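You operate a simulated robot arm through the tools that you are given. There is no shell and no other tool.

The job below is to be done with a simulated robot arm. You get a single attempt, and the scene is never put back.

JOB
Fetch the round mould from the MOULDS drawer and put it on the paper sheet on the green mat.
Fine: slide the drawer's catch open first; shut the drawer and slide the catch closed again; the other moulds and catches stay. Where these are worked on the way, their far stop is far enough and under half their travel is too little: moulds drawer.

It is judged by the outcome, as a careful person would: the job done as asked, and still so three seconds after it is handed in. It fails if anything else is knocked over, pushed out of place, dropped, spilled or broken. Flat cloth is picked up by pressing the open fingertips on it (5 to 10 N) and closing them slowly along it; thin cloth reads only 2 to 8 mm in the jaws.

ROBOT AND FRAMES
A 7-joint arm with a fingered hand, fixed in place. Base frame: the origin is at the foot of the arm, x ahead of it, y to its left, z up. Units: m, degrees, N and s.
Its first joint turns from -115.0 to 115.0 degrees. Payload 5 kg.
The TCP is the grasp point between the finger pads, 0.032 m short of the fingertips. In the tool frame z runs along the fingers and y along their closing line. Largest opening 0.16 m; the body of the gripper starts 0.089 m behind the TCP. The gripper is a hand of 4 fingers: y runs from the thumb to the fingers, the wrist lies at [0, 0, -0.267] in the tool frame, and closing takes about 1.5 s.
Orientation is that of the tool frame in the base frame, as a unit quaternion [x, y, z, w]. With the fingers straight down and closing along the base's y, the tool's x points along the base's -x, its y along +y and its z along -z.

CONTROLS
- The arm moves only by the tool drive_tool. Its argument "increments" is a list of rows, each an object of numbers (a shift or turn left out is 0, a gripper value left out holds the last): "tx", "ty", "tz": the shift along the base's x, y, z in m; "ax", "ay", "az": the turn, a rotation vector about the base's x, y, z in degrees. In form: [{"tx": .., "ty": .., "tz": .., "ax": .., "ay": .., "az": ..}, ...]. A call has 1 to 20 rows; each row is the pose to reach, as a shift and turn from the pose commanded when the call began. "claw" is the gripper command, from -1 (shut) to 1 (fully open), values between in proportion, set as the call begins (left out, the last holds). Rows are played at 5 a second. More than 0.05 m and 8.6 degrees between two rows, or a gripper value outside its range, and nothing of the call is played. Where a pose cannot be reached the arm comes as near as it can. A force on the tool above 40 N (or 10 N above the force at the start of the call, whichever is more), or a blocked arm, ends the call early, and 0.2 s more pass. Each finger travels about 0.045 m/s and halts on what it meets, pressing with about 28 N; the grip force reading is that of the motor and also rises with nothing between the fingers. The clock runs only during rows and for 0.2 s after the last one: add rows that repeat a pose to give the fingers time. The reply holds the time, the measured pose of the TCP, the force on the tool along the base axes, the opening and the grip force, in the units named above and with some noise, with the torque about the TCP (base axes, N m) and any sound that the robot's microphone picked up.
- Cameras (640 x 400 px; columns grow to the right, rows downward): "scene" is fixed at [0.2212, 0.4995, 1.4507]; the picture's right is [-0.66, -0.76, 0.00], its down [-0.44, 0.38, -0.82] and it looks along [0.62, -0.53, -0.58] (base axes); focal length 310 px, centre (320, 200). "wrist" rides on the gripper at [0.08, -0.004, -0.114] in the tool frame; the picture's right is [0.05, 1.00, 0.00], its down [-0.82, 0.04, -0.58] and it looks along [-0.58, 0.03, 0.82] (tool axes); focal length 265 px, centre (320, 200). There is no depth. A picture from a camera that has moved, and an enlarged one, comes with that camera's place and axes in the base frame and with its lens.
- camera(camera): a new picture of that camera. No time passes.
- slide_trunk(by): slides the trunk up (or, below 0, down) by that many m; the arm rides with it, the base frame stays. It gives what a move gives, with no picture.
- set_fingers(finger1, finger2, finger3, thumb_bend): sets how far each is bent, from 0 (flat) to 100 (curled in); at 30 the hand is open as for a grip, at 70 the pads meet at the TCP. One left out holds its place. A second passes; each finger stops where it meets its share of the squeeze, and holds until it gets a number again. A gripper value or a shape takes the hand back. It gives what a move gives, with no picture; readings hold the bend of each and the force on the fingers (four entries, about 0 where the hand has none), thumb and palm.
- preshape(shape): the hand has 4 fingers and takes this shape, open, in about a second: jaw (thumb against the fingers, like two jaws); tri (thumb and two fingers); tip (a fingertip pinch); poke (one finger out to press); point (the index stretched); flat (the hand flat); cup (the hand cupped); fist (a fist). The gripper value then closes the fingers along that shape, each until it touches; the sizes above hold for jaw. It gives what a move gives, with no picture.
- zoom(camera, box): a new picture of the part [left, top, right, bottom] of that camera's present view, enlarged. No time passes.
- finish_job(): hands the job in; it is judged then, once.

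Nothing tells you positions but the pictures and the camera data. Unless the task says otherwise, let go and move clear before handing in.

The tools are called after ">>>" by a JSON object that holds its "op" and its "data". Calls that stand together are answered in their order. drive_tool: Moves the arm, as the interface text tells. Its arguments: {"type":"object","properties":{"increments":{"type":"array","items":{"type":"object","properties":{"tx":{"type":"number"},"ty":{"type":"number"},"tz":{"type":"number"},"ax":{"type":"number"},"ay":{"type":"number"},"az":{"type":"number"}}}},"claw":{"type":"number"}},"required":["increments"]} The other tools are called the same way: slide_trunk (by) slides the trunk up or down; preshape (shape) gives the hand a shape; set_fingers (finger1, finger2, finger3, thumb_bend) moves the fingers one by one; camera (camera) takes a picture; zoom (camera, box) takes an enlarged picture of a part of a camera's view; finish_job () hands the job in.

At the start:

```text
time: 0.0
tcp_pos: [0.638, -0.0133, 1.1673]
tcp_rot: [-0.001, 1.0, 0.0, 0.0]
wrist_force: [-0.3, -0.3, 0.6]
torque: [-0.05, 0.02, 0.01]
width: 0.1599
grip_force: 0.0
shape: jaw
bend: [30.0, 30.0, 30.0, 30.0]
finger forces: [0.0, 0.1, 0.1, 0.1, 0.1, 0.1]
trunk travel left (down, up): [-0.5, 0.49]
```

scene: 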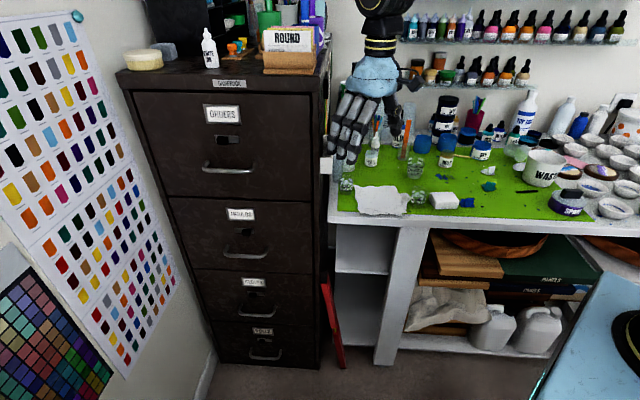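
wrist: 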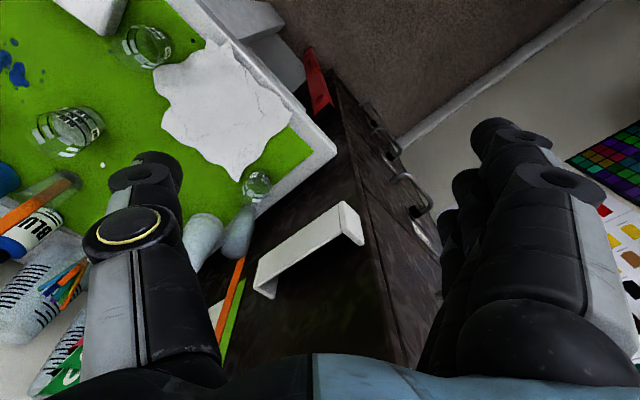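

I see a four-drawer cabinet with labels and catches, and a bench with a green mat holding a paper sheet. I'll look closer at the drawer labels and catches before moving.

>>> {"op": "zoom", "data": {"camera": "scene", "box": [180, 80, 340, 180]}}

>>> {"op": "zoom", "data": {"camera": "scene", "box": [180, 190, 340, 290]}}

>>> {"op": "zoom", "data": {"camera": "scene", "box": [180, 270, 340, 370]}}

>>> {"op": "zoom", "data": {"camera": "scene", "box": [320, 130, 480, 230]}}

>>> {"op": "zoom", "data": {"camera": "scene", "box": [100, 0, 340, 150]}}

```text
4.00 times, centred on (260, 130) of scene
camera zoom: at [0.2212, 0.4995, 1.4507], right [-0.66, -0.76, 0.0], down [-0.44, 0.38, -0.82], along [0.62, -0.53, -0.58], focal length 1241 px, centre (560, 480)
```

zoom: 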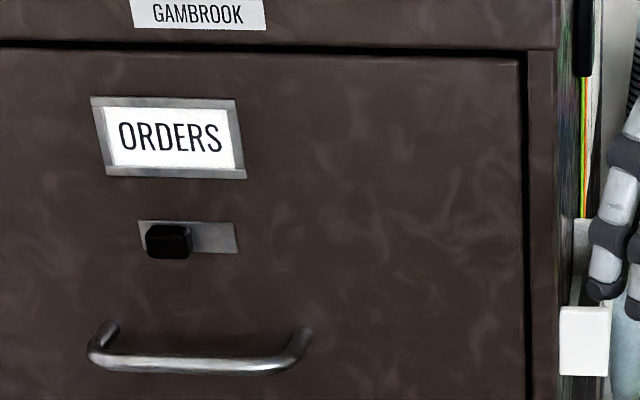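

```text
4.00 times, centred on (260, 240) of scene
camera zoom: at [0.2212, 0.4995, 1.4507], right [-0.66, -0.76, 0.0], down [-0.44, 0.38, -0.82], along [0.62, -0.53, -0.58], focal length 1241 px, centre (560, 40)
```

zoom: 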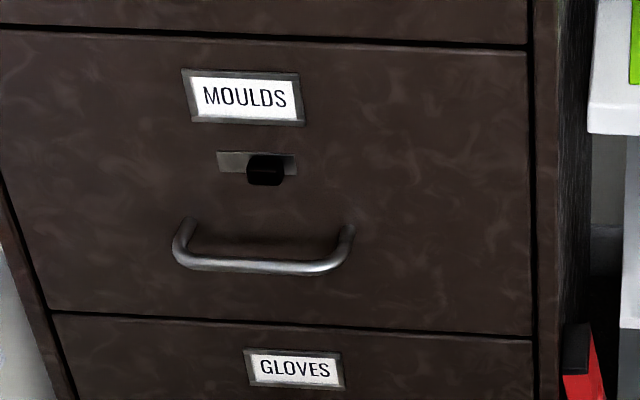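

```text
4.00 times, centred on (260, 320) of scene
camera zoom: at [0.2212, 0.4995, 1.4507], right [-0.66, -0.76, 0.0], down [-0.44, 0.38, -0.82], along [0.62, -0.53, -0.58], focal length 1241 px, centre (560, -280)
```

zoom: 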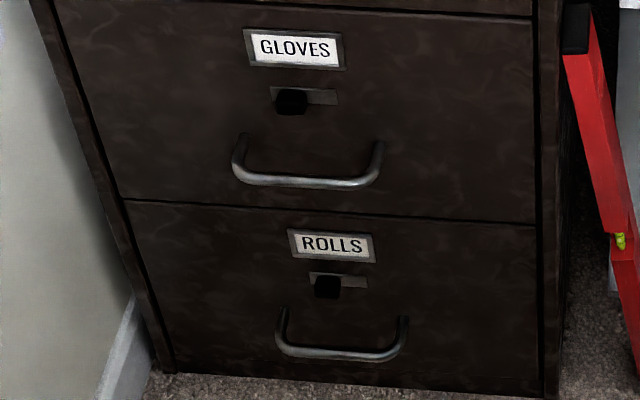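

```text
4.00 times, centred on (400, 180) of scene
camera zoom: at [0.2212, 0.4995, 1.4507], right [-0.66, -0.76, 0.0], down [-0.44, 0.38, -0.82], along [0.62, -0.53, -0.58], focal length 1241 px, centre (0, 280)
```

zoom: 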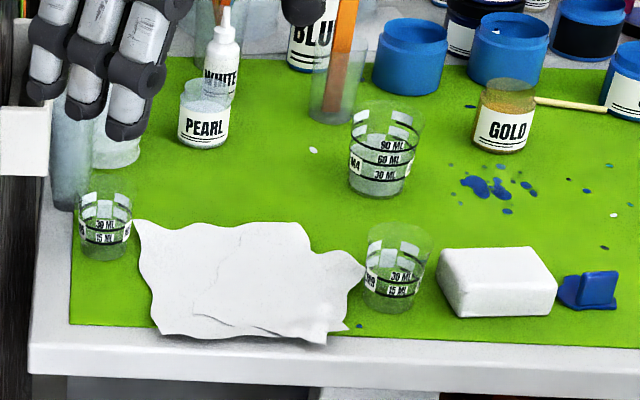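

```text
2.67 times, centred on (220, 75) of scene
camera zoom: at [0.2212, 0.4995, 1.4507], right [-0.66, -0.76, 0.0], down [-0.44, 0.38, -0.82], along [0.62, -0.53, -0.58], focal length 827 px, centre (587, 533)
```

zoom: 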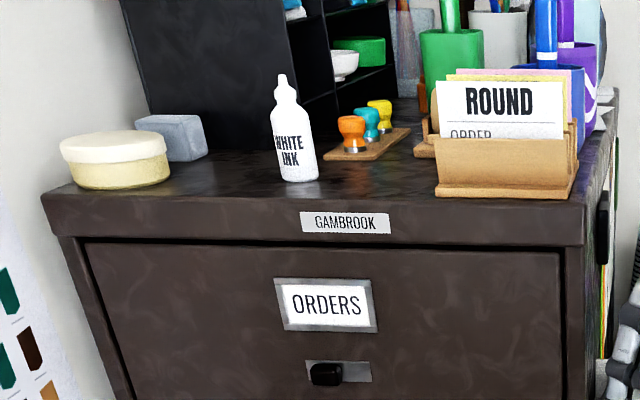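

I'll zoom in on the wrist view to triangulate the cabinet and its handles.

>>> {"op": "zoom", "data": {"camera": "wrist", "box": [290, 40, 490, 165]}}

>>> {"op": "zoom", "data": {"camera": "wrist", "box": [240, 150, 480, 300]}}

>>> {"op": "zoom", "data": {"camera": "wrist", "box": [0, 0, 340, 212]}}

```text
3.20 times, centred on (390, 102) of wrist
camera zoom: at [0.5573, -0.0175, 1.2818], right [-0.05, 1.0, 0.0], down [0.82, 0.04, 0.58], along [0.58, 0.03, -0.82], focal length 849 px, centre (96, 512)
```

zoom: 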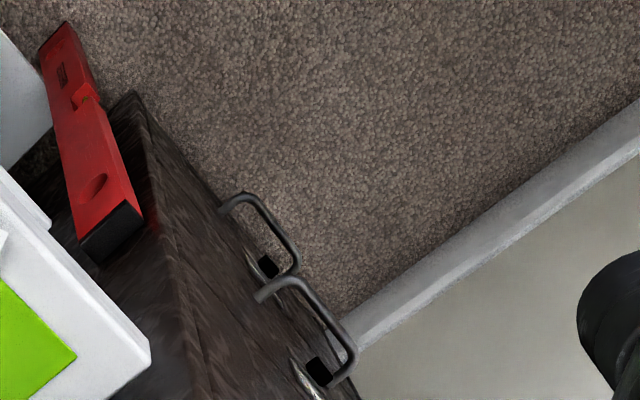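

```text
2.67 times, centred on (360, 225) of wrist
camera zoom: at [0.5573, -0.0175, 1.2818], right [-0.05, 1.0, 0.0], down [0.82, 0.04, 0.58], along [0.58, 0.03, -0.82], focal length 708 px, centre (213, 133)
```

zoom: 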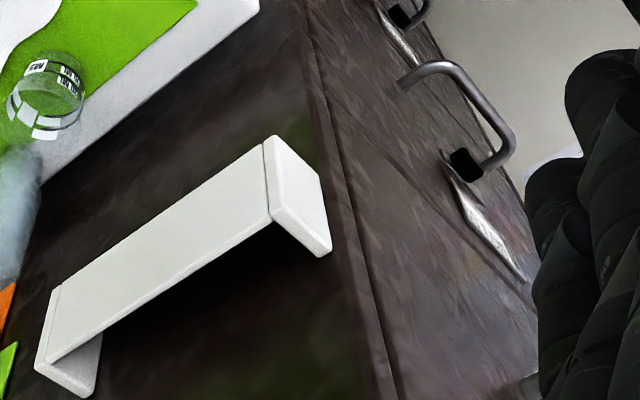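

```text
1.88 times, centred on (170, 106) of wrist
camera zoom: at [0.5573, -0.0175, 1.2818], right [-0.05, 1.0, 0.0], down [0.82, 0.04, 0.58], along [0.58, 0.03, -0.82], focal length 500 px, centre (602, 377)
```

zoom: 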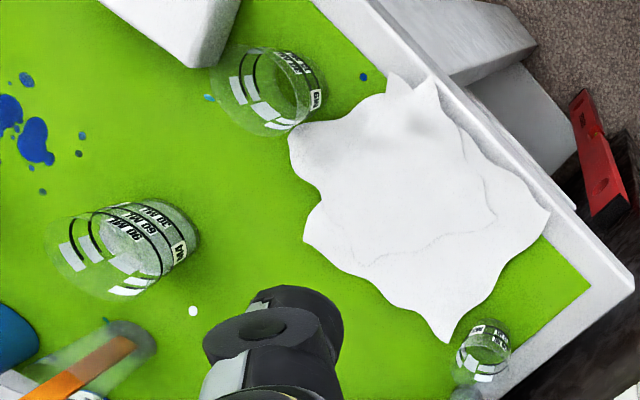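

The MOULDS drawer is the second one down. Its face is square-on to the scene camera, so its outward normal is about (-0.755, 0.655, 0), with the handle near (0.915, 0.21, 0.75) and the knob near (0.90, 0.21, 0.83). I'll carry the hand out in front of the cabinet and yaw it to face the drawer so I can look down at it.

>>> {"op": "drive_tool", "data": {"increments": [{"tx": -0.015, "ty": 0.03, "az": -4}, {"tx": -0.03, "ty": 0.065, "az": -8}, {"tx": -0.04, "ty": 0.1, "az": -12}, {"tx": -0.045, "ty": 0.14, "az": -16}, {"tx": -0.045, "ty": 0.18, "az": -20}, {"tx": -0.04, "ty": 0.22, "az": -24}, {"tx": -0.03, "ty": 0.26, "az": -28}, {"tx": -0.02, "ty": 0.3, "az": -32}, {"tx": 0.0, "ty": 0.34, "az": -36}, {"tx": 0.02, "ty": 0.38, "az": -39}, {"tx": 0.045, "ty": 0.42, "az": -41}, {"tx": 0.045, "ty": 0.42, "az": -41}]}}

>>> {"op": "camera", "data": {"camera": "wrist"}}

>>> {"op": "camera", "data": {"camera": "scene"}}

```text
time: 2.6
tcp_pos: [0.684, 0.4048, 1.1684]
tcp_rot: [0.35, 0.937, 0.0, 0.0]
wrist_force: [0.5, 0.2, 0.8]
torque: [0.0, -0.03, -0.01]
width: 0.1597
grip_force: 0.1
shape: jaw
bend: [30.0, 30.0, 30.0, 30.0]
finger forces: [0.0, 0.1, 0.0, 0.0, 0.0, 0.0]
trunk travel left (down, up): [-0.5, 0.49]
```

```text
taken
camera wrist: at [0.6194, 0.4542, 1.2829], right [0.62, 0.79, 0.0], down [0.64, -0.5, 0.58], along [0.45, -0.36, -0.82], focal length 265 px, centre (320, 200)
```

wrist: 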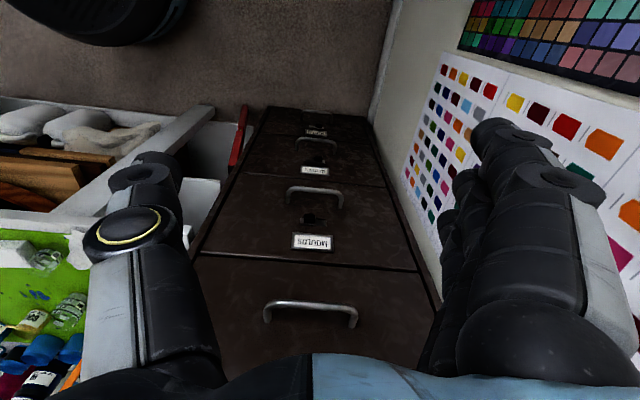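

```text
taken
```

scene: 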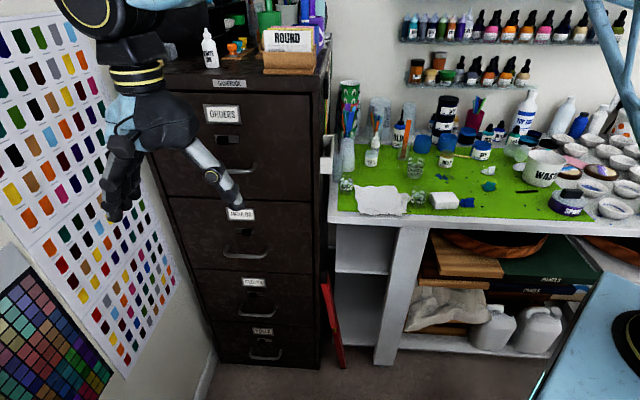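

The view down the cabinet face is clear. I'll zoom on the MOULDS knob and handle to measure them.

>>> {"op": "zoom", "data": {"camera": "wrist", "box": [220, 160, 420, 285]}}

>>> {"op": "zoom", "data": {"camera": "wrist", "box": [200, 240, 456, 400]}}

>>> {"op": "zoom", "data": {"camera": "wrist", "box": [220, 90, 400, 202]}}

```text
3.20 times, centred on (320, 222) of wrist
camera zoom: at [0.6194, 0.4542, 1.2829], right [0.62, 0.79, 0.0], down [0.64, -0.5, 0.58], along [0.45, -0.36, -0.82], focal length 849 px, centre (320, 128)
```

zoom: 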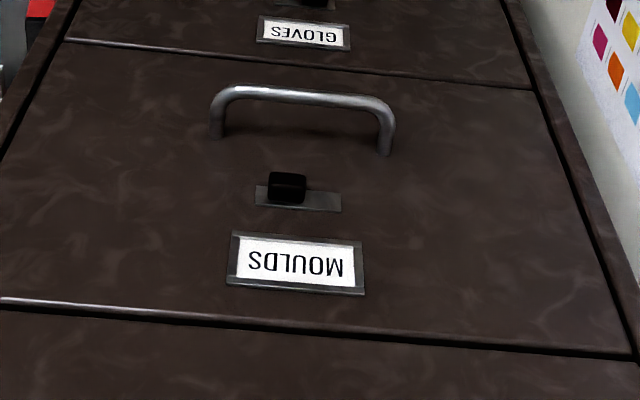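

```text
2.50 times, centred on (328, 320) of wrist
camera zoom: at [0.6194, 0.4542, 1.2829], right [0.62, 0.79, 0.0], down [0.64, -0.5, 0.58], along [0.45, -0.36, -0.82], focal length 664 px, centre (300, -100)
```

zoom: 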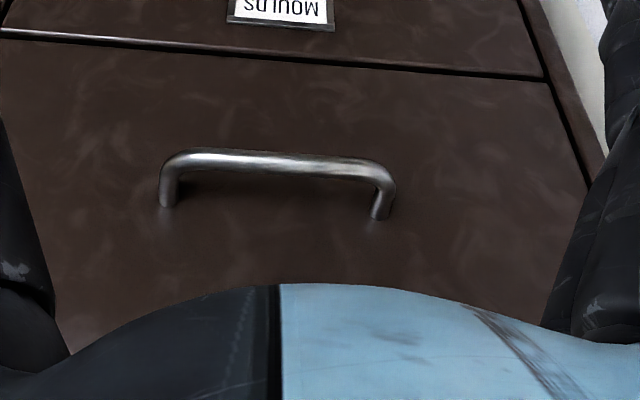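

```text
3.56 times, centred on (310, 146) of wrist
camera zoom: at [0.6194, 0.4542, 1.2829], right [0.62, 0.79, 0.0], down [0.64, -0.5, 0.58], along [0.45, -0.36, -0.82], focal length 944 px, centre (356, 392)
```

zoom: 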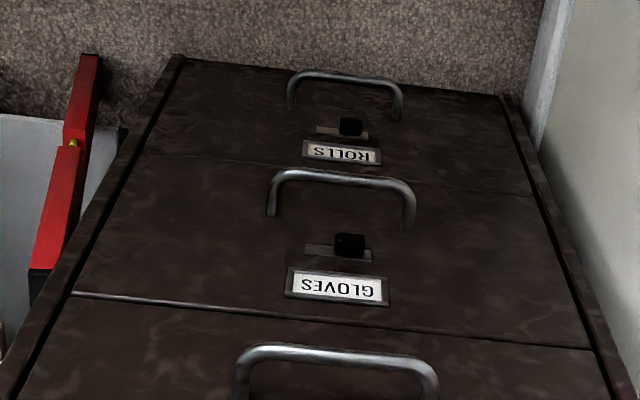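

From two views the furniture turns out to sit at 45°. I place the drawer face at n≈-0.502 (n along (-0.707, 0.707, 0)), the knob near (0.90, 0.20, 0.826), and the handle bar at z≈0.76 standing about 4.5 cm off the face. I'll lower the trunk and check the arm posture before tilting the tool toward the drawer.

>>> {"op": "slide_trunk", "data": {"by": -0.2}}

>>> {"op": "drive_tool", "data": {"increments": [{"az": -4}, {"az": -4}]}}

>>> {"op": "camera", "data": {"camera": "scene"}}

>>> {"op": "camera", "data": {"camera": "wrist"}}

```text
time: 4.8
tcp_pos: [0.6838, 0.4036, 0.9682]
tcp_rot: [0.35, 0.937, 0.0, 0.0]
wrist_force: [0.9, -0.2, 0.1]
torque: [-0.03, 0.01, -0.01]
width: 0.1598
grip_force: 0.0
shape: jaw
bend: [30.0, 30.0, 30.0, 30.0]
finger forces: [0.0, 0.1, 0.0, 0.0, 0.0, 0.0]
trunk travel left (down, up): [-0.3, 0.69]
```

```text
time: 5.4
tcp_pos: [0.6835, 0.4052, 0.9683]
tcp_rot: [0.383, 0.924, 0.0, 0.001]
wrist_force: [-0.9, -0.7, 0.1]
torque: [-0.02, -0.01, 0.03]
width: 0.16
grip_force: 0.0
shape: jaw
bend: [30.0, 30.0, 30.0, 30.0]
finger forces: [0.0, 0.0, 0.0, 0.1, 0.1, 0.0]
trunk travel left (down, up): [-0.3, 0.69]
```

```text
taken
```

scene: 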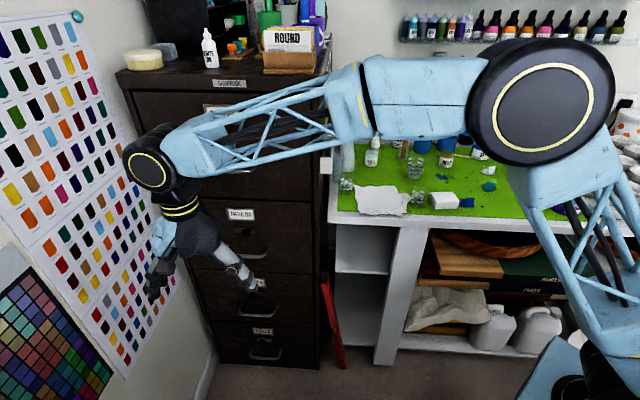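

```text
taken
camera wrist: at [0.6229, 0.4587, 1.0829], right [0.67, 0.74, 0.0], down [0.61, -0.55, 0.58], along [0.43, -0.39, -0.82], focal length 265 px, centre (320, 200)
```

wrist: 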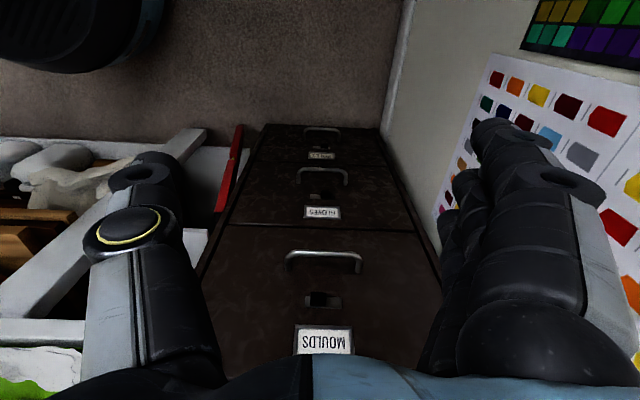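

The arm is elbow-up and clear of the bench. Next I'll tilt the tool to point straight at the drawer face, with the fingers closing horizontally along it, stopping about 12 cm short of the knob.

>>> {"op": "drive_tool", "data": {"increments": [{"tx": 0.0, "ty": 0.0, "tz": -0.01, "ax": -5.3, "ay": -5.3}, {"tx": 0.01, "ty": -0.008, "tz": -0.02, "ax": -10.6, "ay": -10.6}, {"tx": 0.02, "ty": -0.016, "tz": -0.03, "ax": -15.9, "ay": -15.9}, {"tx": 0.03, "ty": -0.024, "tz": -0.04, "ax": -21.2, "ay": -21.2}, {"tx": 0.04, "ty": -0.032, "tz": -0.05, "ax": -26.5, "ay": -26.5}, {"tx": 0.05, "ty": -0.04, "tz": -0.06, "ax": -31.8, "ay": -31.8}, {"tx": 0.06, "ty": -0.05, "tz": -0.07, "ax": -37.1, "ay": -37.1}, {"tx": 0.07, "ty": -0.06, "tz": -0.08, "ax": -42.4, "ay": -42.4}, {"tx": 0.08, "ty": -0.068, "tz": -0.09, "ax": -47.7, "ay": -47.7}, {"tx": 0.09, "ty": -0.076, "tz": -0.1, "ax": -53.0, "ay": -53.0}, {"tx": 0.1, "ty": -0.084, "tz": -0.11, "ax": -58.3, "ay": -58.3}, {"tx": 0.11, "ty": -0.092, "tz": -0.12, "ax": -63.64, "ay": -63.64}, {"tx": 0.118, "ty": -0.098, "tz": -0.12, "ax": -63.64, "ay": -63.64}]}}

>>> {"op": "camera", "data": {"camera": "scene"}}

>>> {"op": "camera", "data": {"camera": "wrist"}}

```text
time: 8.2
tcp_pos: [0.8009, 0.305, 0.8473]
tcp_rot: [0.27, 0.653, -0.271, 0.654]
wrist_force: [0.6, 0.0, 0.0]
torque: [-0.02, -0.03, 0.0]
width: 0.16
grip_force: 0.1
shape: jaw
bend: [30.0, 30.0, 30.0, 30.0]
finger forces: [0.0, 0.0, 0.1, 0.0, 0.0, 0.0]
trunk travel left (down, up): [-0.3, 0.69]
```

```text
taken
```

scene: 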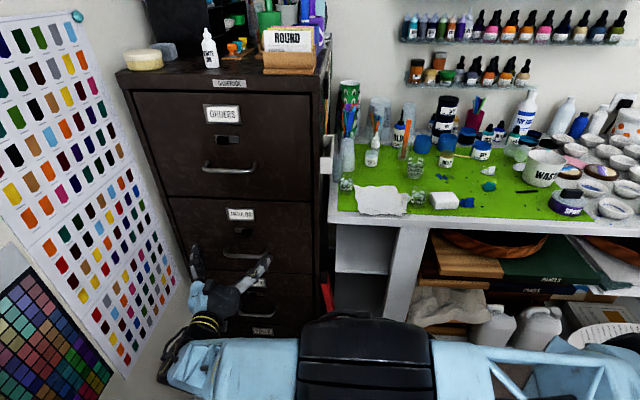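

```text
taken
camera wrist: at [0.7175, 0.3836, 0.768], right [0.71, 0.71, -0.05], down [-0.38, 0.44, 0.81], along [0.6, -0.55, 0.58], focal length 265 px, centre (320, 200)
```

wrist: 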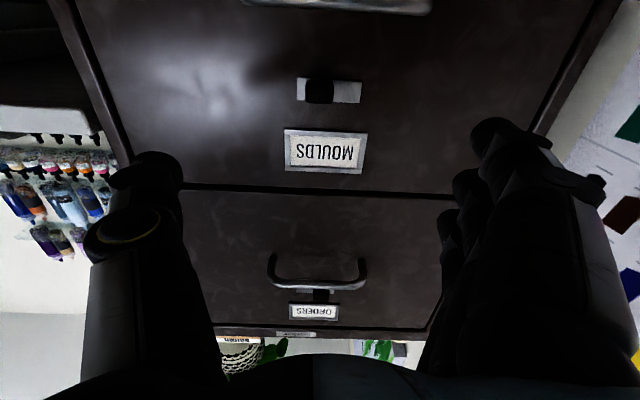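

The tool points straight at the face and the knob sits at the bench-side end of its plate. I'll zoom in for its exact edges.

>>> {"op": "zoom", "data": {"camera": "wrist", "box": [260, 50, 420, 150]}}

>>> {"op": "zoom", "data": {"camera": "wrist", "box": [200, 0, 440, 60]}}

>>> {"op": "zoom", "data": {"camera": "scene", "box": [150, 220, 310, 400]}}

```text
4.00 times, centred on (340, 100) of wrist
camera zoom: at [0.7175, 0.3836, 0.768], right [0.71, 0.71, -0.05], down [-0.38, 0.44, 0.81], along [0.6, -0.55, 0.58], focal length 1062 px, centre (240, 600)
```

zoom: 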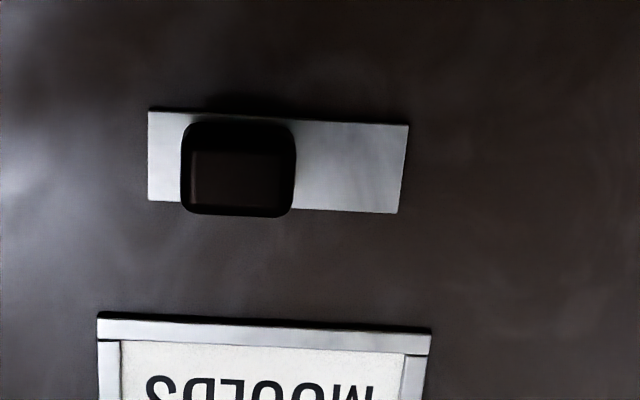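

```text
2.67 times, centred on (320, 30) of wrist
camera zoom: at [0.7175, 0.3836, 0.768], right [0.71, 0.71, -0.05], down [-0.38, 0.44, 0.81], along [0.6, -0.55, 0.58], focal length 708 px, centre (320, 653)
```

zoom: 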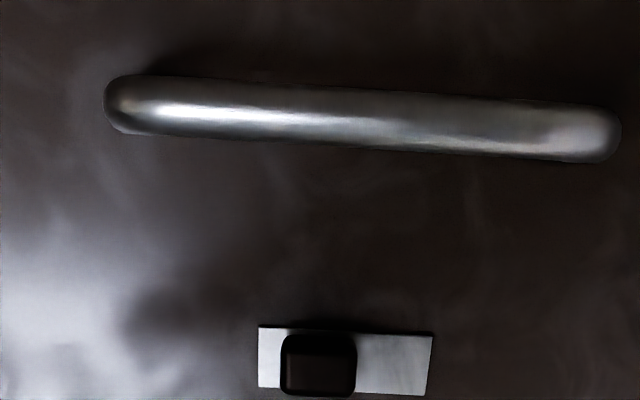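

```text
2.22 times, centred on (230, 310) of scene
camera zoom: at [0.2212, 0.4995, 1.4507], right [-0.66, -0.76, 0.0], down [-0.44, 0.38, -0.82], along [0.62, -0.53, -0.58], focal length 690 px, centre (520, -44)
```

zoom: 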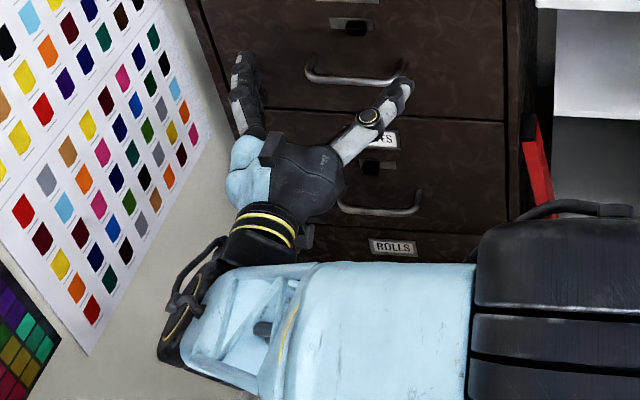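

The knob is about 2.6 cm wide, centred near û=0.7815, z=0.828. I'll narrow the fingers to about 6 cm and look at their shape from both cameras before approaching.

>>> {"op": "drive_tool", "data": {"claw": -0.25, "increments": [{"tz": -0.005}, {"tz": -0.01}, {"tz": -0.015}, {"tz": -0.017}, {"tz": -0.017}, {"tz": -0.017}, {"tz": -0.017}]}}

>>> {"op": "camera", "data": {"camera": "wrist"}}

>>> {"op": "zoom", "data": {"camera": "scene", "box": [150, 200, 310, 300]}}

```text
time: 9.8
tcp_pos: [0.7999, 0.3055, 0.8312]
tcp_rot: [0.27, 0.653, -0.27, 0.653]
wrist_force: [0.2, 0.6, -0.4]
torque: [0.0, 0.0, 0.01]
width: 0.0607
grip_force: 0.1
shape: jaw
bend: [73.0, 73.0, 73.0, 70.0]
finger forces: [0.0, 0.1, 0.0, 0.0, 0.1, 0.0]
trunk travel left (down, up): [-0.3, 0.69]
```

```text
taken
camera wrist: at [0.7169, 0.3834, 0.752], right [0.71, 0.71, -0.05], down [-0.38, 0.44, 0.82], along [0.6, -0.56, 0.58], focal length 265 px, centre (320, 200)
```

wrist: 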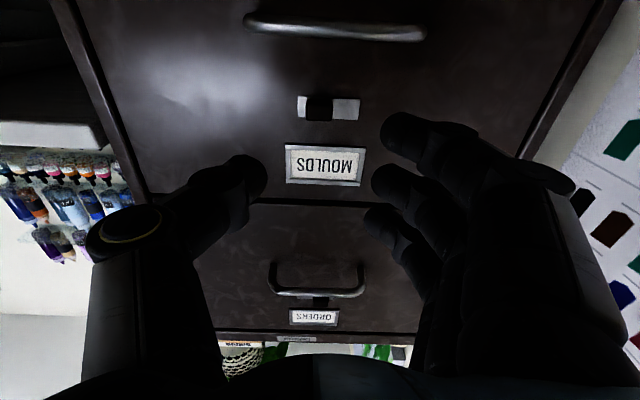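

```text
4.00 times, centred on (230, 250) of scene
camera zoom: at [0.2212, 0.4995, 1.4507], right [-0.66, -0.76, 0.0], down [-0.44, 0.38, -0.82], along [0.62, -0.53, -0.58], focal length 1241 px, centre (680, 0)
```

zoom: 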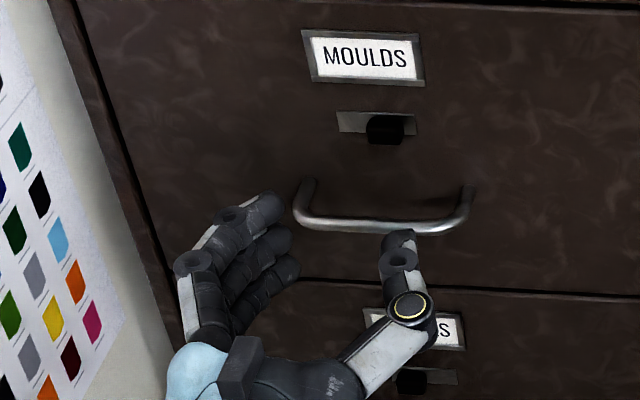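

Fingers sit at x offsets of about ±3.3 cm and 0, with the thumb in the middle. I'll move straight in so the thumb and fingers straddle the knob, stopping about 2 cm short of the face.

>>> {"op": "drive_tool", "data": {"increments": [{"tx": 0.02, "ty": -0.02, "tz": 0.0}, {"tx": 0.04, "ty": -0.04, "tz": 0.0}, {"tx": 0.055, "ty": -0.055, "tz": 0.0}, {"tx": 0.065, "ty": -0.065, "tz": 0.0}, {"tx": 0.07, "ty": -0.07, "tz": 0.0}, {"tx": 0.07, "ty": -0.07, "tz": 0.0}]}}

>>> {"op": "camera", "data": {"camera": "wrist"}}

>>> {"op": "zoom", "data": {"camera": "scene", "box": [180, 190, 340, 290]}}

```text
time: 11.2
tcp_pos: [0.871, 0.2367, 0.8303]
tcp_rot: [0.27, 0.654, -0.271, 0.653]
wrist_force: [0.9, -0.3, 0.2]
torque: [0.0, 0.02, -0.02]
width: 0.0608
grip_force: 0.0
shape: jaw
bend: [73.0, 73.0, 73.0, 70.0]
finger forces: [0.0, 0.1, 0.1, 0.0, 0.1, 0.0]
trunk travel left (down, up): [-0.3, 0.69]
```

```text
taken
camera wrist: at [0.7878, 0.3145, 0.7509], right [0.71, 0.71, -0.05], down [-0.38, 0.44, 0.82], along [0.6, -0.56, 0.58], focal length 265 px, centre (320, 200)
```

wrist: 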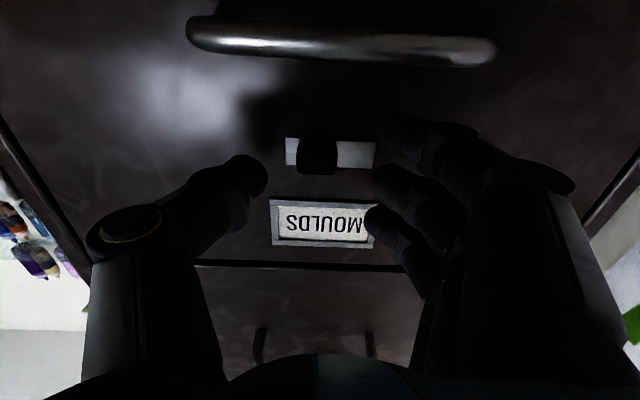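

```text
4.00 times, centred on (260, 240) of scene
camera zoom: at [0.2212, 0.4995, 1.4507], right [-0.66, -0.76, 0.0], down [-0.44, 0.38, -0.82], along [0.62, -0.53, -0.58], focal length 1241 px, centre (560, 40)
```

zoom: 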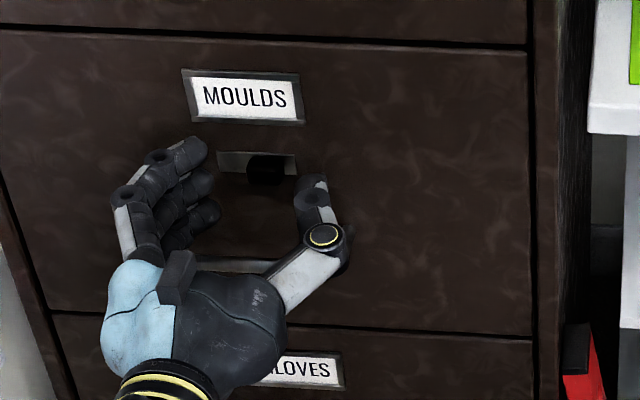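

The knob sits between the thumb and the fingers. I'll ease in a further 1.8 cm in small steps, watching the force.

>>> {"op": "drive_tool", "data": {"increments": [{"tx": 0.003, "ty": -0.003}, {"tx": 0.006, "ty": -0.006}, {"tx": 0.009, "ty": -0.009}, {"tx": 0.011, "ty": -0.011}, {"tx": 0.0125, "ty": -0.0125}, {"tx": 0.0125, "ty": -0.0125}]}}

>>> {"op": "zoom", "data": {"camera": "wrist", "box": [200, 90, 440, 240]}}

>>> {"op": "zoom", "data": {"camera": "scene", "box": [200, 200, 296, 260]}}

```text
time: 12.6
tcp_pos: [0.8839, 0.223, 0.8313]
tcp_rot: [0.27, 0.653, -0.272, 0.653]
wrist_force: [-0.5, 0.2, -0.6]
torque: [0.0, -0.01, 0.03]
width: 0.0607
grip_force: 0.0
shape: jaw
bend: [73.0, 73.0, 73.0, 70.0]
finger forces: [0.2, 0.2, 0.3, 0.0, 0.0, 0.1]
trunk travel left (down, up): [-0.3, 0.69]
```

```text
2.67 times, centred on (320, 165) of wrist
camera zoom: at [0.8002, 0.3017, 0.7517], right [0.71, 0.71, -0.05], down [-0.38, 0.44, 0.82], along [0.6, -0.56, 0.58], focal length 708 px, centre (320, 293)
```

zoom: 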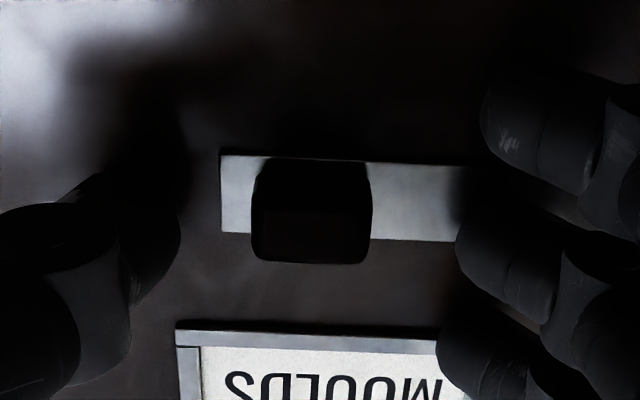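

```text
6.67 times, centred on (248, 230) of scene
camera zoom: at [0.2212, 0.4995, 1.4507], right [-0.66, -0.76, 0.0], down [-0.44, 0.38, -0.82], along [0.62, -0.53, -0.58], focal length 2068 px, centre (800, 0)
```

zoom: 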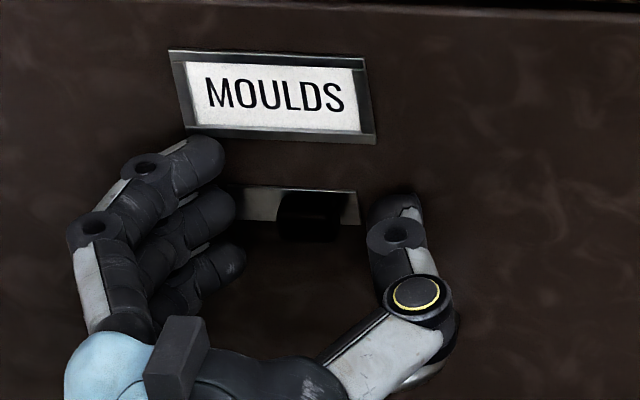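

No contact yet. I'll drop 5 mm to centre on the knob and creep inward until I feel the face.

>>> {"op": "drive_tool", "data": {"increments": [{"tz": -0.003}, {"tz": -0.005}, {"tx": 0.0015, "ty": -0.0015, "tz": -0.005}, {"tx": 0.003, "ty": -0.003, "tz": -0.005}, {"tx": 0.0045, "ty": -0.0045, "tz": -0.005}, {"tx": 0.006, "ty": -0.006, "tz": -0.005}, {"tx": 0.006, "ty": -0.006, "tz": -0.005}]}}

>>> {"op": "zoom", "data": {"camera": "wrist", "box": [200, 90, 440, 240]}}

```text
time: 13.9
tcp_pos: [0.8856, 0.2249, 0.826]
tcp_rot: [0.269, 0.654, -0.269, 0.654]
wrist_force: [-32.3, 26.4, 9.2]
torque: [-0.43, 0.0, -0.66]
width: 0.0618
grip_force: 0.1
shape: jaw
bend: [74.0, 74.0, 74.0, 70.0]
finger forces: [5.6, 5.9, 6.0, 0.0, 22.8, 0.0]
trunk travel left (down, up): [-0.3, 0.69]
stopped in row 6: the force on the tool passed its limit at 43 N (the readings are from after the stop); the commanded pose is now the measured one
```

```text
2.67 times, centred on (320, 165) of wrist
camera zoom: at [0.8028, 0.3025, 0.7471], right [0.7, 0.71, -0.05], down [-0.38, 0.44, 0.82], along [0.6, -0.55, 0.58], focal length 708 px, centre (320, 293)
```

zoom: 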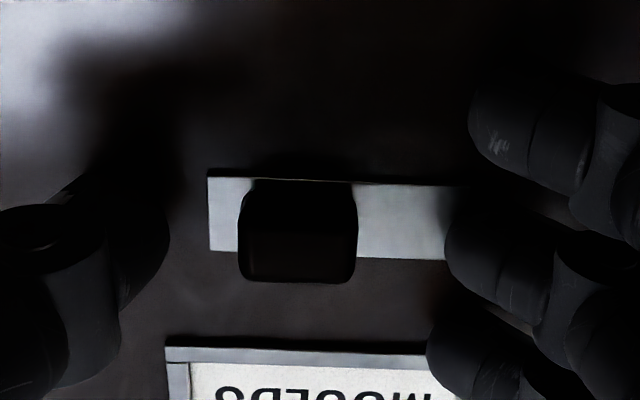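

I touched the face with all fingers. I'll back off 3 mm, then slide along the face (+û) so the thumb pushes the knob.

>>> {"op": "drive_tool", "data": {"increments": [{"tx": -0.0022, "ty": 0.0022}, {"tx": -0.0022, "ty": 0.0022}]}}

>>> {"op": "drive_tool", "data": {"increments": [{"tx": 0.004, "ty": 0.004}, {"tx": 0.008, "ty": 0.008}, {"tx": 0.011, "ty": 0.011}, {"tx": 0.014, "ty": 0.014}, {"tx": 0.016, "ty": 0.016}, {"tx": 0.018, "ty": 0.018}, {"tx": 0.018, "ty": 0.018}]}}

>>> {"op": "zoom", "data": {"camera": "wrist", "box": [200, 90, 440, 240]}}

```text
time: 14.5
tcp_pos: [0.8864, 0.2218, 0.8244]
tcp_rot: [0.271, 0.654, -0.271, 0.652]
wrist_force: [-18.7, 15.0, -1.3]
torque: [0.0, 0.04, 0.45]
width: 0.0225
grip_force: 27.9
shape: jaw
bend: [74.0, 75.0, 74.0, 72.0]
finger forces: [0.1, 39.1, 0.1, 0.0, 21.1, 0.0]
trunk travel left (down, up): [-0.3, 0.69]
```

```text
time: 15.4
tcp_pos: [0.896, 0.2348, 0.8245]
tcp_rot: [0.272, 0.653, -0.272, 0.653]
wrist_force: [-25.2, 4.5, 3.3]
torque: [-0.02, -0.09, -0.2]
width: 0.0197
grip_force: 27.6
shape: jaw
bend: [74.0, 73.0, 74.0, 71.0]
finger forces: [0.0, 27.1, 0.0, 0.0, 32.8, 0.0]
trunk travel left (down, up): [-0.3, 0.69]
stopped in row 4: the force on the tool passed its limit at 42 N (the readings are from after the stop); the commanded pose is now the measured one
```

```text
2.67 times, centred on (320, 165) of wrist
camera zoom: at [0.8127, 0.3124, 0.7448], right [0.71, 0.7, -0.05], down [-0.38, 0.44, 0.82], along [0.6, -0.56, 0.58], focal length 708 px, centre (320, 293)
```

zoom: 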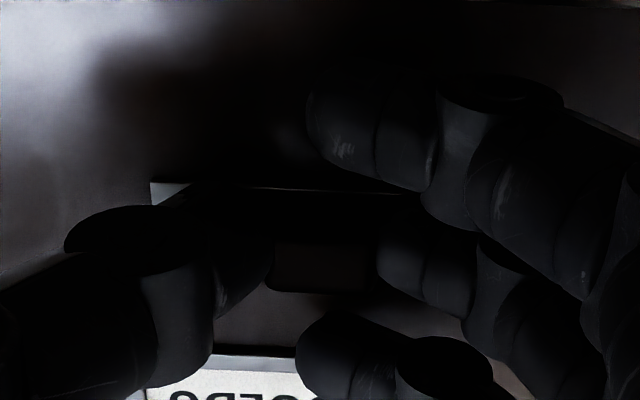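

The hand closed on the knob and carried it about 1.6 cm along before the force limit. I'll back off slightly, open the fingers explicitly, and check where the knob ended up.

>>> {"op": "drive_tool", "data": {"claw": -0.25, "increments": [{"tx": -0.002, "ty": 0.002}, {"tx": -0.003, "ty": 0.003}, {"tx": -0.004, "ty": 0.004}, {"tx": -0.004, "ty": 0.004}, {"tx": -0.004, "ty": 0.004}]}}

>>> {"op": "zoom", "data": {"camera": "wrist", "box": [200, 90, 440, 240]}}

>>> {"op": "zoom", "data": {"camera": "scene", "box": [200, 200, 296, 260]}}

```text
time: 16.6
tcp_pos: [0.8941, 0.2352, 0.8231]
tcp_rot: [0.272, 0.654, -0.272, 0.652]
wrist_force: [-7.8, -15.1, 0.5]
torque: [0.01, -0.01, -0.25]
width: 0.0171
grip_force: 27.9
shape: jaw
bend: [74.0, 72.0, 74.0, 70.0]
finger forces: [0.0, 9.5, 0.1, 0.1, 25.6, 0.1]
trunk travel left (down, up): [-0.3, 0.69]
```

```text
2.67 times, centred on (320, 165) of wrist
camera zoom: at [0.8104, 0.3145, 0.7449], right [0.71, 0.7, -0.05], down [-0.38, 0.44, 0.82], along [0.6, -0.56, 0.58], focal length 708 px, centre (320, 293)
```

zoom: 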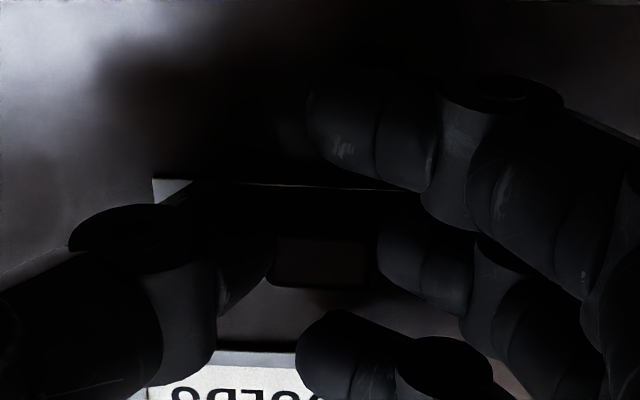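

```text
6.67 times, centred on (248, 230) of scene
camera zoom: at [0.2212, 0.4995, 1.4507], right [-0.66, -0.76, 0.0], down [-0.44, 0.38, -0.82], along [0.62, -0.53, -0.58], focal length 2068 px, centre (800, 0)
```

zoom: 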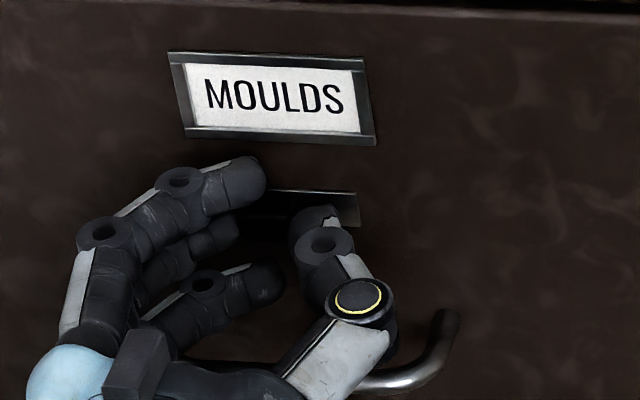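

The fingers are still squeezing the knob despite the partial-open command. I'll command them wider while staying put.

>>> {"op": "drive_tool", "data": {"claw": 0.3, "increments": [{"tx": 0}, {"tx": 0}, {"tx": 0}, {"tx": 0}, {"tx": 0}, {"tx": 0}]}}

>>> {"op": "zoom", "data": {"camera": "wrist", "box": [200, 90, 440, 240]}}

>>> {"op": "zoom", "data": {"camera": "scene", "box": [200, 200, 296, 260]}}

```text
time: 18.0
tcp_pos: [0.8941, 0.2376, 0.8238]
tcp_rot: [0.27, 0.654, -0.27, 0.653]
wrist_force: [1.1, 0.6, 0.3]
torque: [-0.02, -0.01, 0.02]
width: 0.1036
grip_force: 0.0
shape: jaw
bend: [70.0, 70.0, 70.0, 67.0]
finger forces: [0.1, 0.1, 0.0, 0.0, 0.0, 0.0]
trunk travel left (down, up): [-0.3, 0.69]
```

```text
2.67 times, centred on (320, 165) of wrist
camera zoom: at [0.8105, 0.3161, 0.7444], right [0.71, 0.7, -0.05], down [-0.38, 0.44, 0.82], along [0.6, -0.56, 0.58], focal length 708 px, centre (320, 293)
```

zoom: 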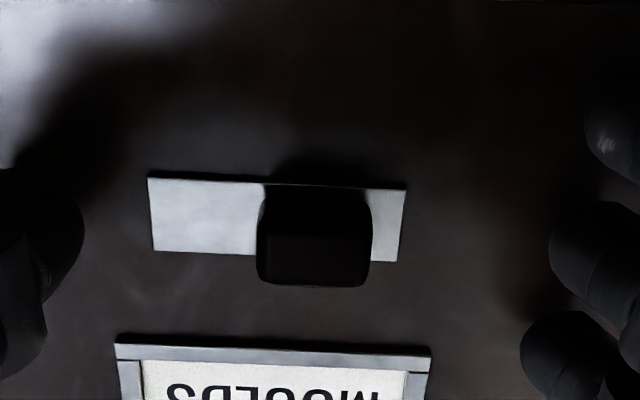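

```text
6.67 times, centred on (248, 230) of scene
camera zoom: at [0.2212, 0.4995, 1.4507], right [-0.66, -0.76, 0.0], down [-0.44, 0.38, -0.82], along [0.62, -0.53, -0.58], focal length 2068 px, centre (800, 0)
```

zoom: 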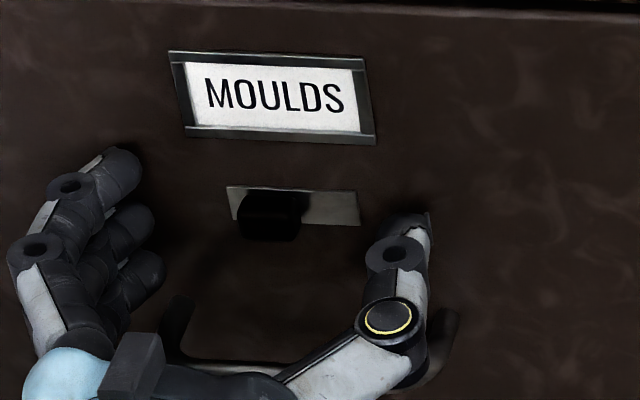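

The knob is now at the far end of its plate, so the catch is open. I'll retreat, roll the hand 90° so it closes vertically, and line up with the handle bar (û≈0.792, z≈0.76).

>>> {"op": "drive_tool", "data": {"claw": 0.3, "increments": [{"tx": -0.03, "ty": 0.03}, {"tx": -0.06, "ty": 0.06}, {"tx": -0.09, "ty": 0.09}, {"tx": -0.1, "ty": 0.086}, {"tx": -0.1, "ty": 0.086}]}}

>>> {"op": "drive_tool", "data": {"claw": -0.4, "increments": [{"tz": -0.006, "ax": -5.3, "ay": 5.3}, {"tz": -0.012, "ax": -10.6, "ay": 10.6}, {"tz": -0.018, "ax": -15.9, "ay": 15.9}, {"tz": -0.024, "ax": -21.2, "ay": 21.2}, {"tz": -0.03, "ax": -26.5, "ay": 26.5}, {"tz": -0.036, "ax": -31.8, "ay": 31.8}, {"tz": -0.042, "ax": -37.1, "ay": 37.1}, {"tz": -0.048, "ax": -42.4, "ay": 42.4}, {"tz": -0.054, "ax": -47.7, "ay": 47.7}, {"tz": -0.06, "ax": -53.0, "ay": 53.0}, {"tz": -0.063, "ax": -58.3, "ay": 58.3}, {"tz": -0.063, "ax": -63.64, "ay": 63.64}, {"tz": -0.063, "ax": -63.64, "ay": 63.64}]}}

>>> {"op": "camera", "data": {"camera": "wrist"}}

>>> {"op": "camera", "data": {"camera": "scene"}}

```text
time: 19.2
tcp_pos: [0.7941, 0.3263, 0.8256]
tcp_rot: [0.272, 0.653, -0.272, 0.652]
wrist_force: [0.5, -0.3, -0.1]
torque: [-0.01, -0.01, 0.01]
width: 0.1039
grip_force: 0.1
shape: jaw
bend: [70.0, 70.0, 70.0, 67.0]
finger forces: [0.0, 0.0, 0.0, 0.0, 0.0, 0.0]
trunk travel left (down, up): [-0.3, 0.69]
```

```text
time: 22.0
tcp_pos: [0.7939, 0.324, 0.7613]
tcp_rot: [0.271, -0.652, 0.655, -0.27]
wrist_force: [1.0, 0.7, -0.6]
torque: [-0.03, -0.01, 0.01]
width: 0.0483
grip_force: 0.1
shape: jaw
bend: [73.0, 73.0, 73.0, 70.0]
finger forces: [0.1, 0.1, 0.0, 0.1, 0.0, 0.1]
trunk travel left (down, up): [-0.3, 0.69]
```

```text
taken
camera wrist: at [0.6568, 0.3487, 0.7653], right [-0.04, -0.04, -1.0], down [0.17, 0.98, -0.05], along [0.98, -0.17, -0.03], focal length 265 px, centre (320, 200)
```

wrist: 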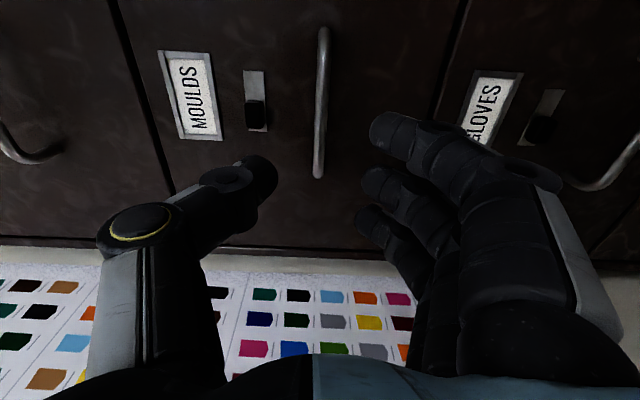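

```text
taken
```

scene: 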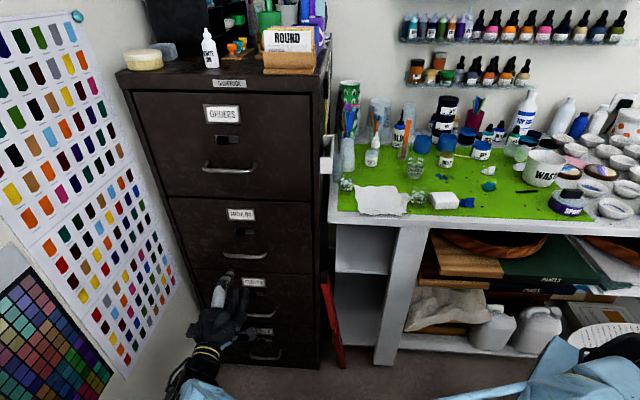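

The bar is centred between thumb (above) and fingers (below) at z≈0.761. I'll advance until it sits between the pads.

>>> {"op": "drive_tool", "data": {"claw": -0.4, "increments": [{"tx": 0.025, "ty": -0.025}, {"tx": 0.045, "ty": -0.045}, {"tx": 0.06, "ty": -0.06}, {"tx": 0.07, "ty": -0.07}, {"tx": 0.077, "ty": -0.077}, {"tx": 0.0832, "ty": -0.0832}, {"tx": 0.0832, "ty": -0.0832}]}}

>>> {"op": "camera", "data": {"camera": "wrist"}}

>>> {"op": "zoom", "data": {"camera": "scene", "box": [180, 190, 340, 290]}}

```text
time: 23.6
tcp_pos: [0.8785, 0.2395, 0.7608]
tcp_rot: [0.271, -0.652, 0.655, -0.27]
wrist_force: [-1.1, 0.1, -0.4]
torque: [0.02, 0.01, -0.01]
width: 0.0485
grip_force: 0.1
shape: jaw
bend: [73.0, 73.0, 73.0, 70.0]
finger forces: [0.1, 0.0, 0.1, 0.0, 0.0, 0.0]
trunk travel left (down, up): [-0.3, 0.69]
```

```text
taken
camera wrist: at [0.7394, 0.2645, 0.7655], right [-0.04, -0.04, -1.0], down [0.17, 0.98, -0.04], along [0.98, -0.17, -0.03], focal length 265 px, centre (320, 200)
```

wrist: 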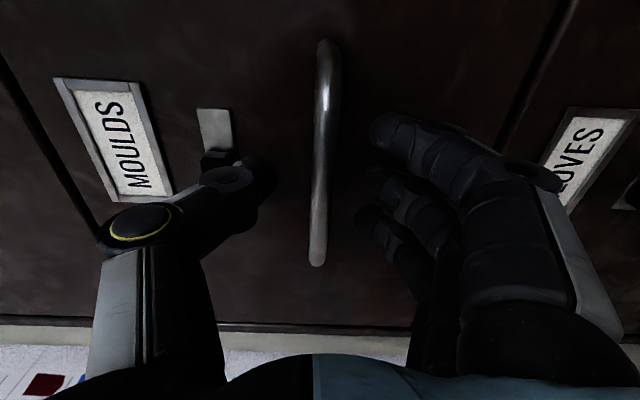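

```text
4.00 times, centred on (260, 240) of scene
camera zoom: at [0.2212, 0.4995, 1.4507], right [-0.66, -0.76, 0.0], down [-0.44, 0.38, -0.82], along [0.62, -0.53, -0.58], focal length 1241 px, centre (560, 40)
```

zoom: 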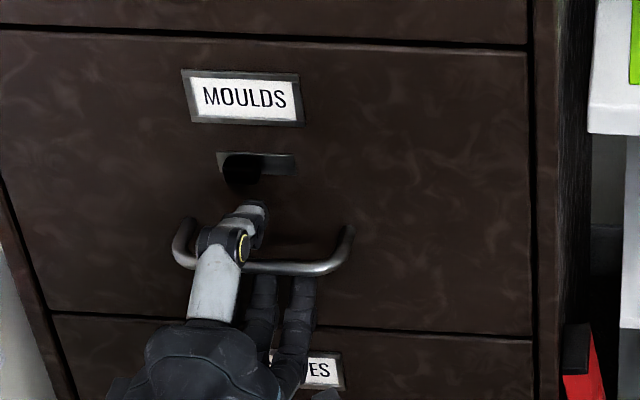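

Everything is lined up, so I'll close the hand on the bar.

>>> {"op": "drive_tool", "data": {"claw": -1, "increments": [{"tx": 0}, {"tx": 0}, {"tx": 0}, {"tx": 0}, {"tx": 0}, {"tx": 0}, {"tx": 0}]}}

>>> {"op": "camera", "data": {"camera": "wrist"}}

```text
time: 25.2
tcp_pos: [0.876, 0.2387, 0.7621]
tcp_rot: [0.27, -0.652, 0.655, -0.27]
wrist_force: [5.1, -3.8, 6.1]
torque: [-0.05, -0.04, 0.01]
width: 0.0
grip_force: 28.3
shape: jaw
bend: [67.0, 64.0, 67.0, 72.0]
finger forces: [6.0, 0.0, 6.3, 0.0, 24.1, 0.0]
trunk travel left (down, up): [-0.3, 0.69]
```

```text
taken
camera wrist: at [0.7394, 0.264, 0.7661], right [-0.03, -0.04, -1.0], down [0.17, 0.98, -0.04], along [0.98, -0.17, -0.03], focal length 265 px, centre (320, 200)
```

wrist: 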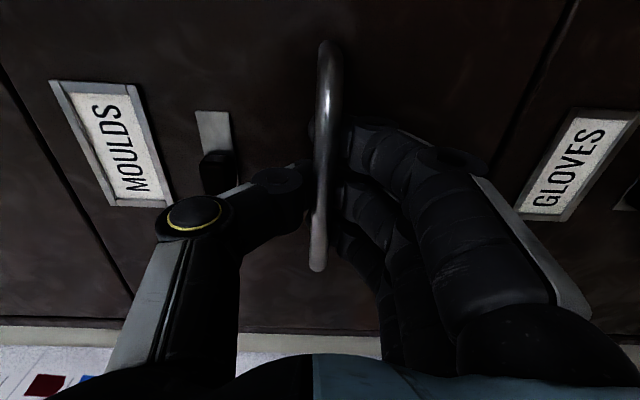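

The hand has the bar, with the fingertips curled behind it. I'll pull gently along the drawer's axis to test.

>>> {"op": "drive_tool", "data": {"claw": -1, "increments": [{"tx": -0.007, "ty": 0.007}, {"tx": -0.014, "ty": 0.014}, {"tx": -0.021, "ty": 0.021}, {"tx": -0.028, "ty": 0.028}, {"tx": -0.035, "ty": 0.035}]}}

>>> {"op": "camera", "data": {"camera": "scene"}}

```text
time: 26.4
tcp_pos: [0.8428, 0.2752, 0.7597]
tcp_rot: [0.271, -0.652, 0.654, -0.271]
wrist_force: [-1.4, -0.2, -0.2]
torque: [-0.02, 0.0, 0.02]
width: 0.0
grip_force: 27.8
shape: jaw
bend: [70.0, 62.0, 70.0, 72.0]
finger forces: [0.8, 0.1, 0.9, 0.0, 0.2, 0.0]
trunk travel left (down, up): [-0.3, 0.69]
```

```text
taken
```

scene: 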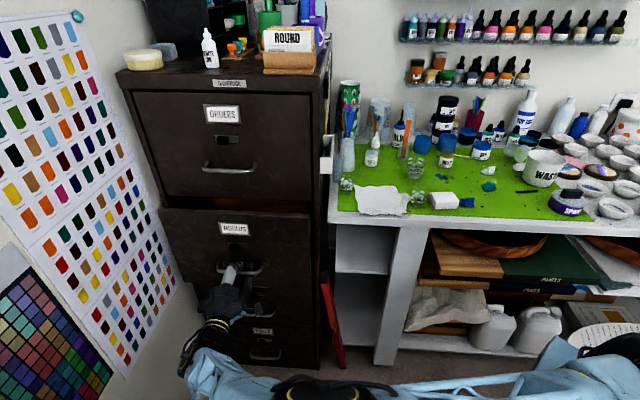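

The drawer is coming out. I'll keep pulling along the same line.

>>> {"op": "drive_tool", "data": {"claw": -1, "increments": [{"tx": -0.012, "ty": 0.012}, {"tx": -0.024, "ty": 0.024}, {"tx": -0.036, "ty": 0.036}, {"tx": -0.048, "ty": 0.048}, {"tx": -0.06, "ty": 0.06}, {"tx": -0.072, "ty": 0.072}, {"tx": -0.084, "ty": 0.084}, {"tx": -0.096, "ty": 0.096}, {"tx": -0.108, "ty": 0.108}]}}

>>> {"op": "camera", "data": {"camera": "scene"}}

>>> {"op": "camera", "data": {"camera": "wrist"}}

```text
time: 28.4
tcp_pos: [0.7324, 0.3853, 0.7591]
tcp_rot: [0.271, -0.652, 0.655, -0.27]
wrist_force: [-2.3, 1.2, 5.0]
torque: [0.0, -0.01, -0.05]
width: 0.0
grip_force: 28.1
shape: jaw
bend: [70.0, 62.0, 70.0, 71.0]
finger forces: [0.6, 0.0, 0.7, 0.0, 1.6, 0.1]
trunk travel left (down, up): [-0.3, 0.69]
```

```text
taken
```

scene: 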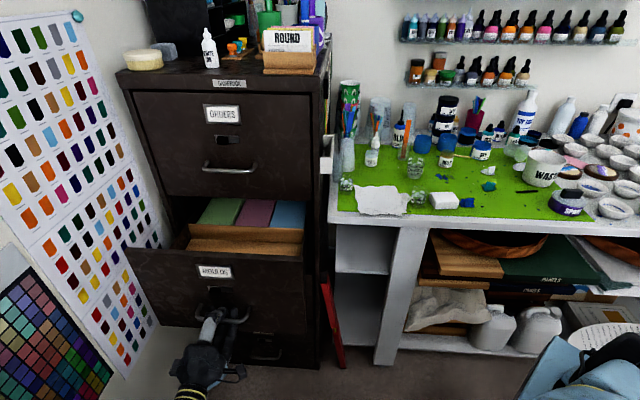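

```text
taken
camera wrist: at [0.5943, 0.4097, 0.7644], right [-0.04, -0.04, -1.0], down [0.17, 0.98, -0.04], along [0.98, -0.17, -0.03], focal length 265 px, centre (320, 200)
```

wrist: 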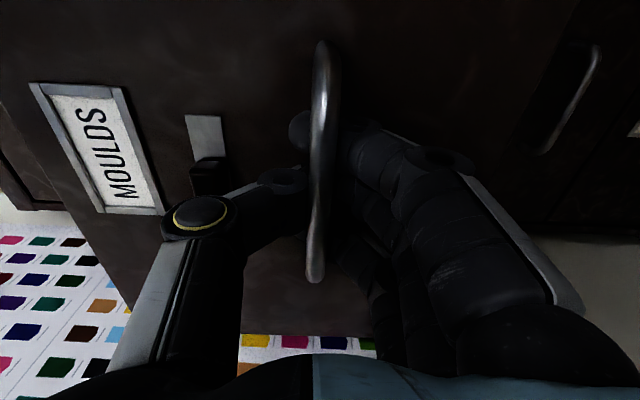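

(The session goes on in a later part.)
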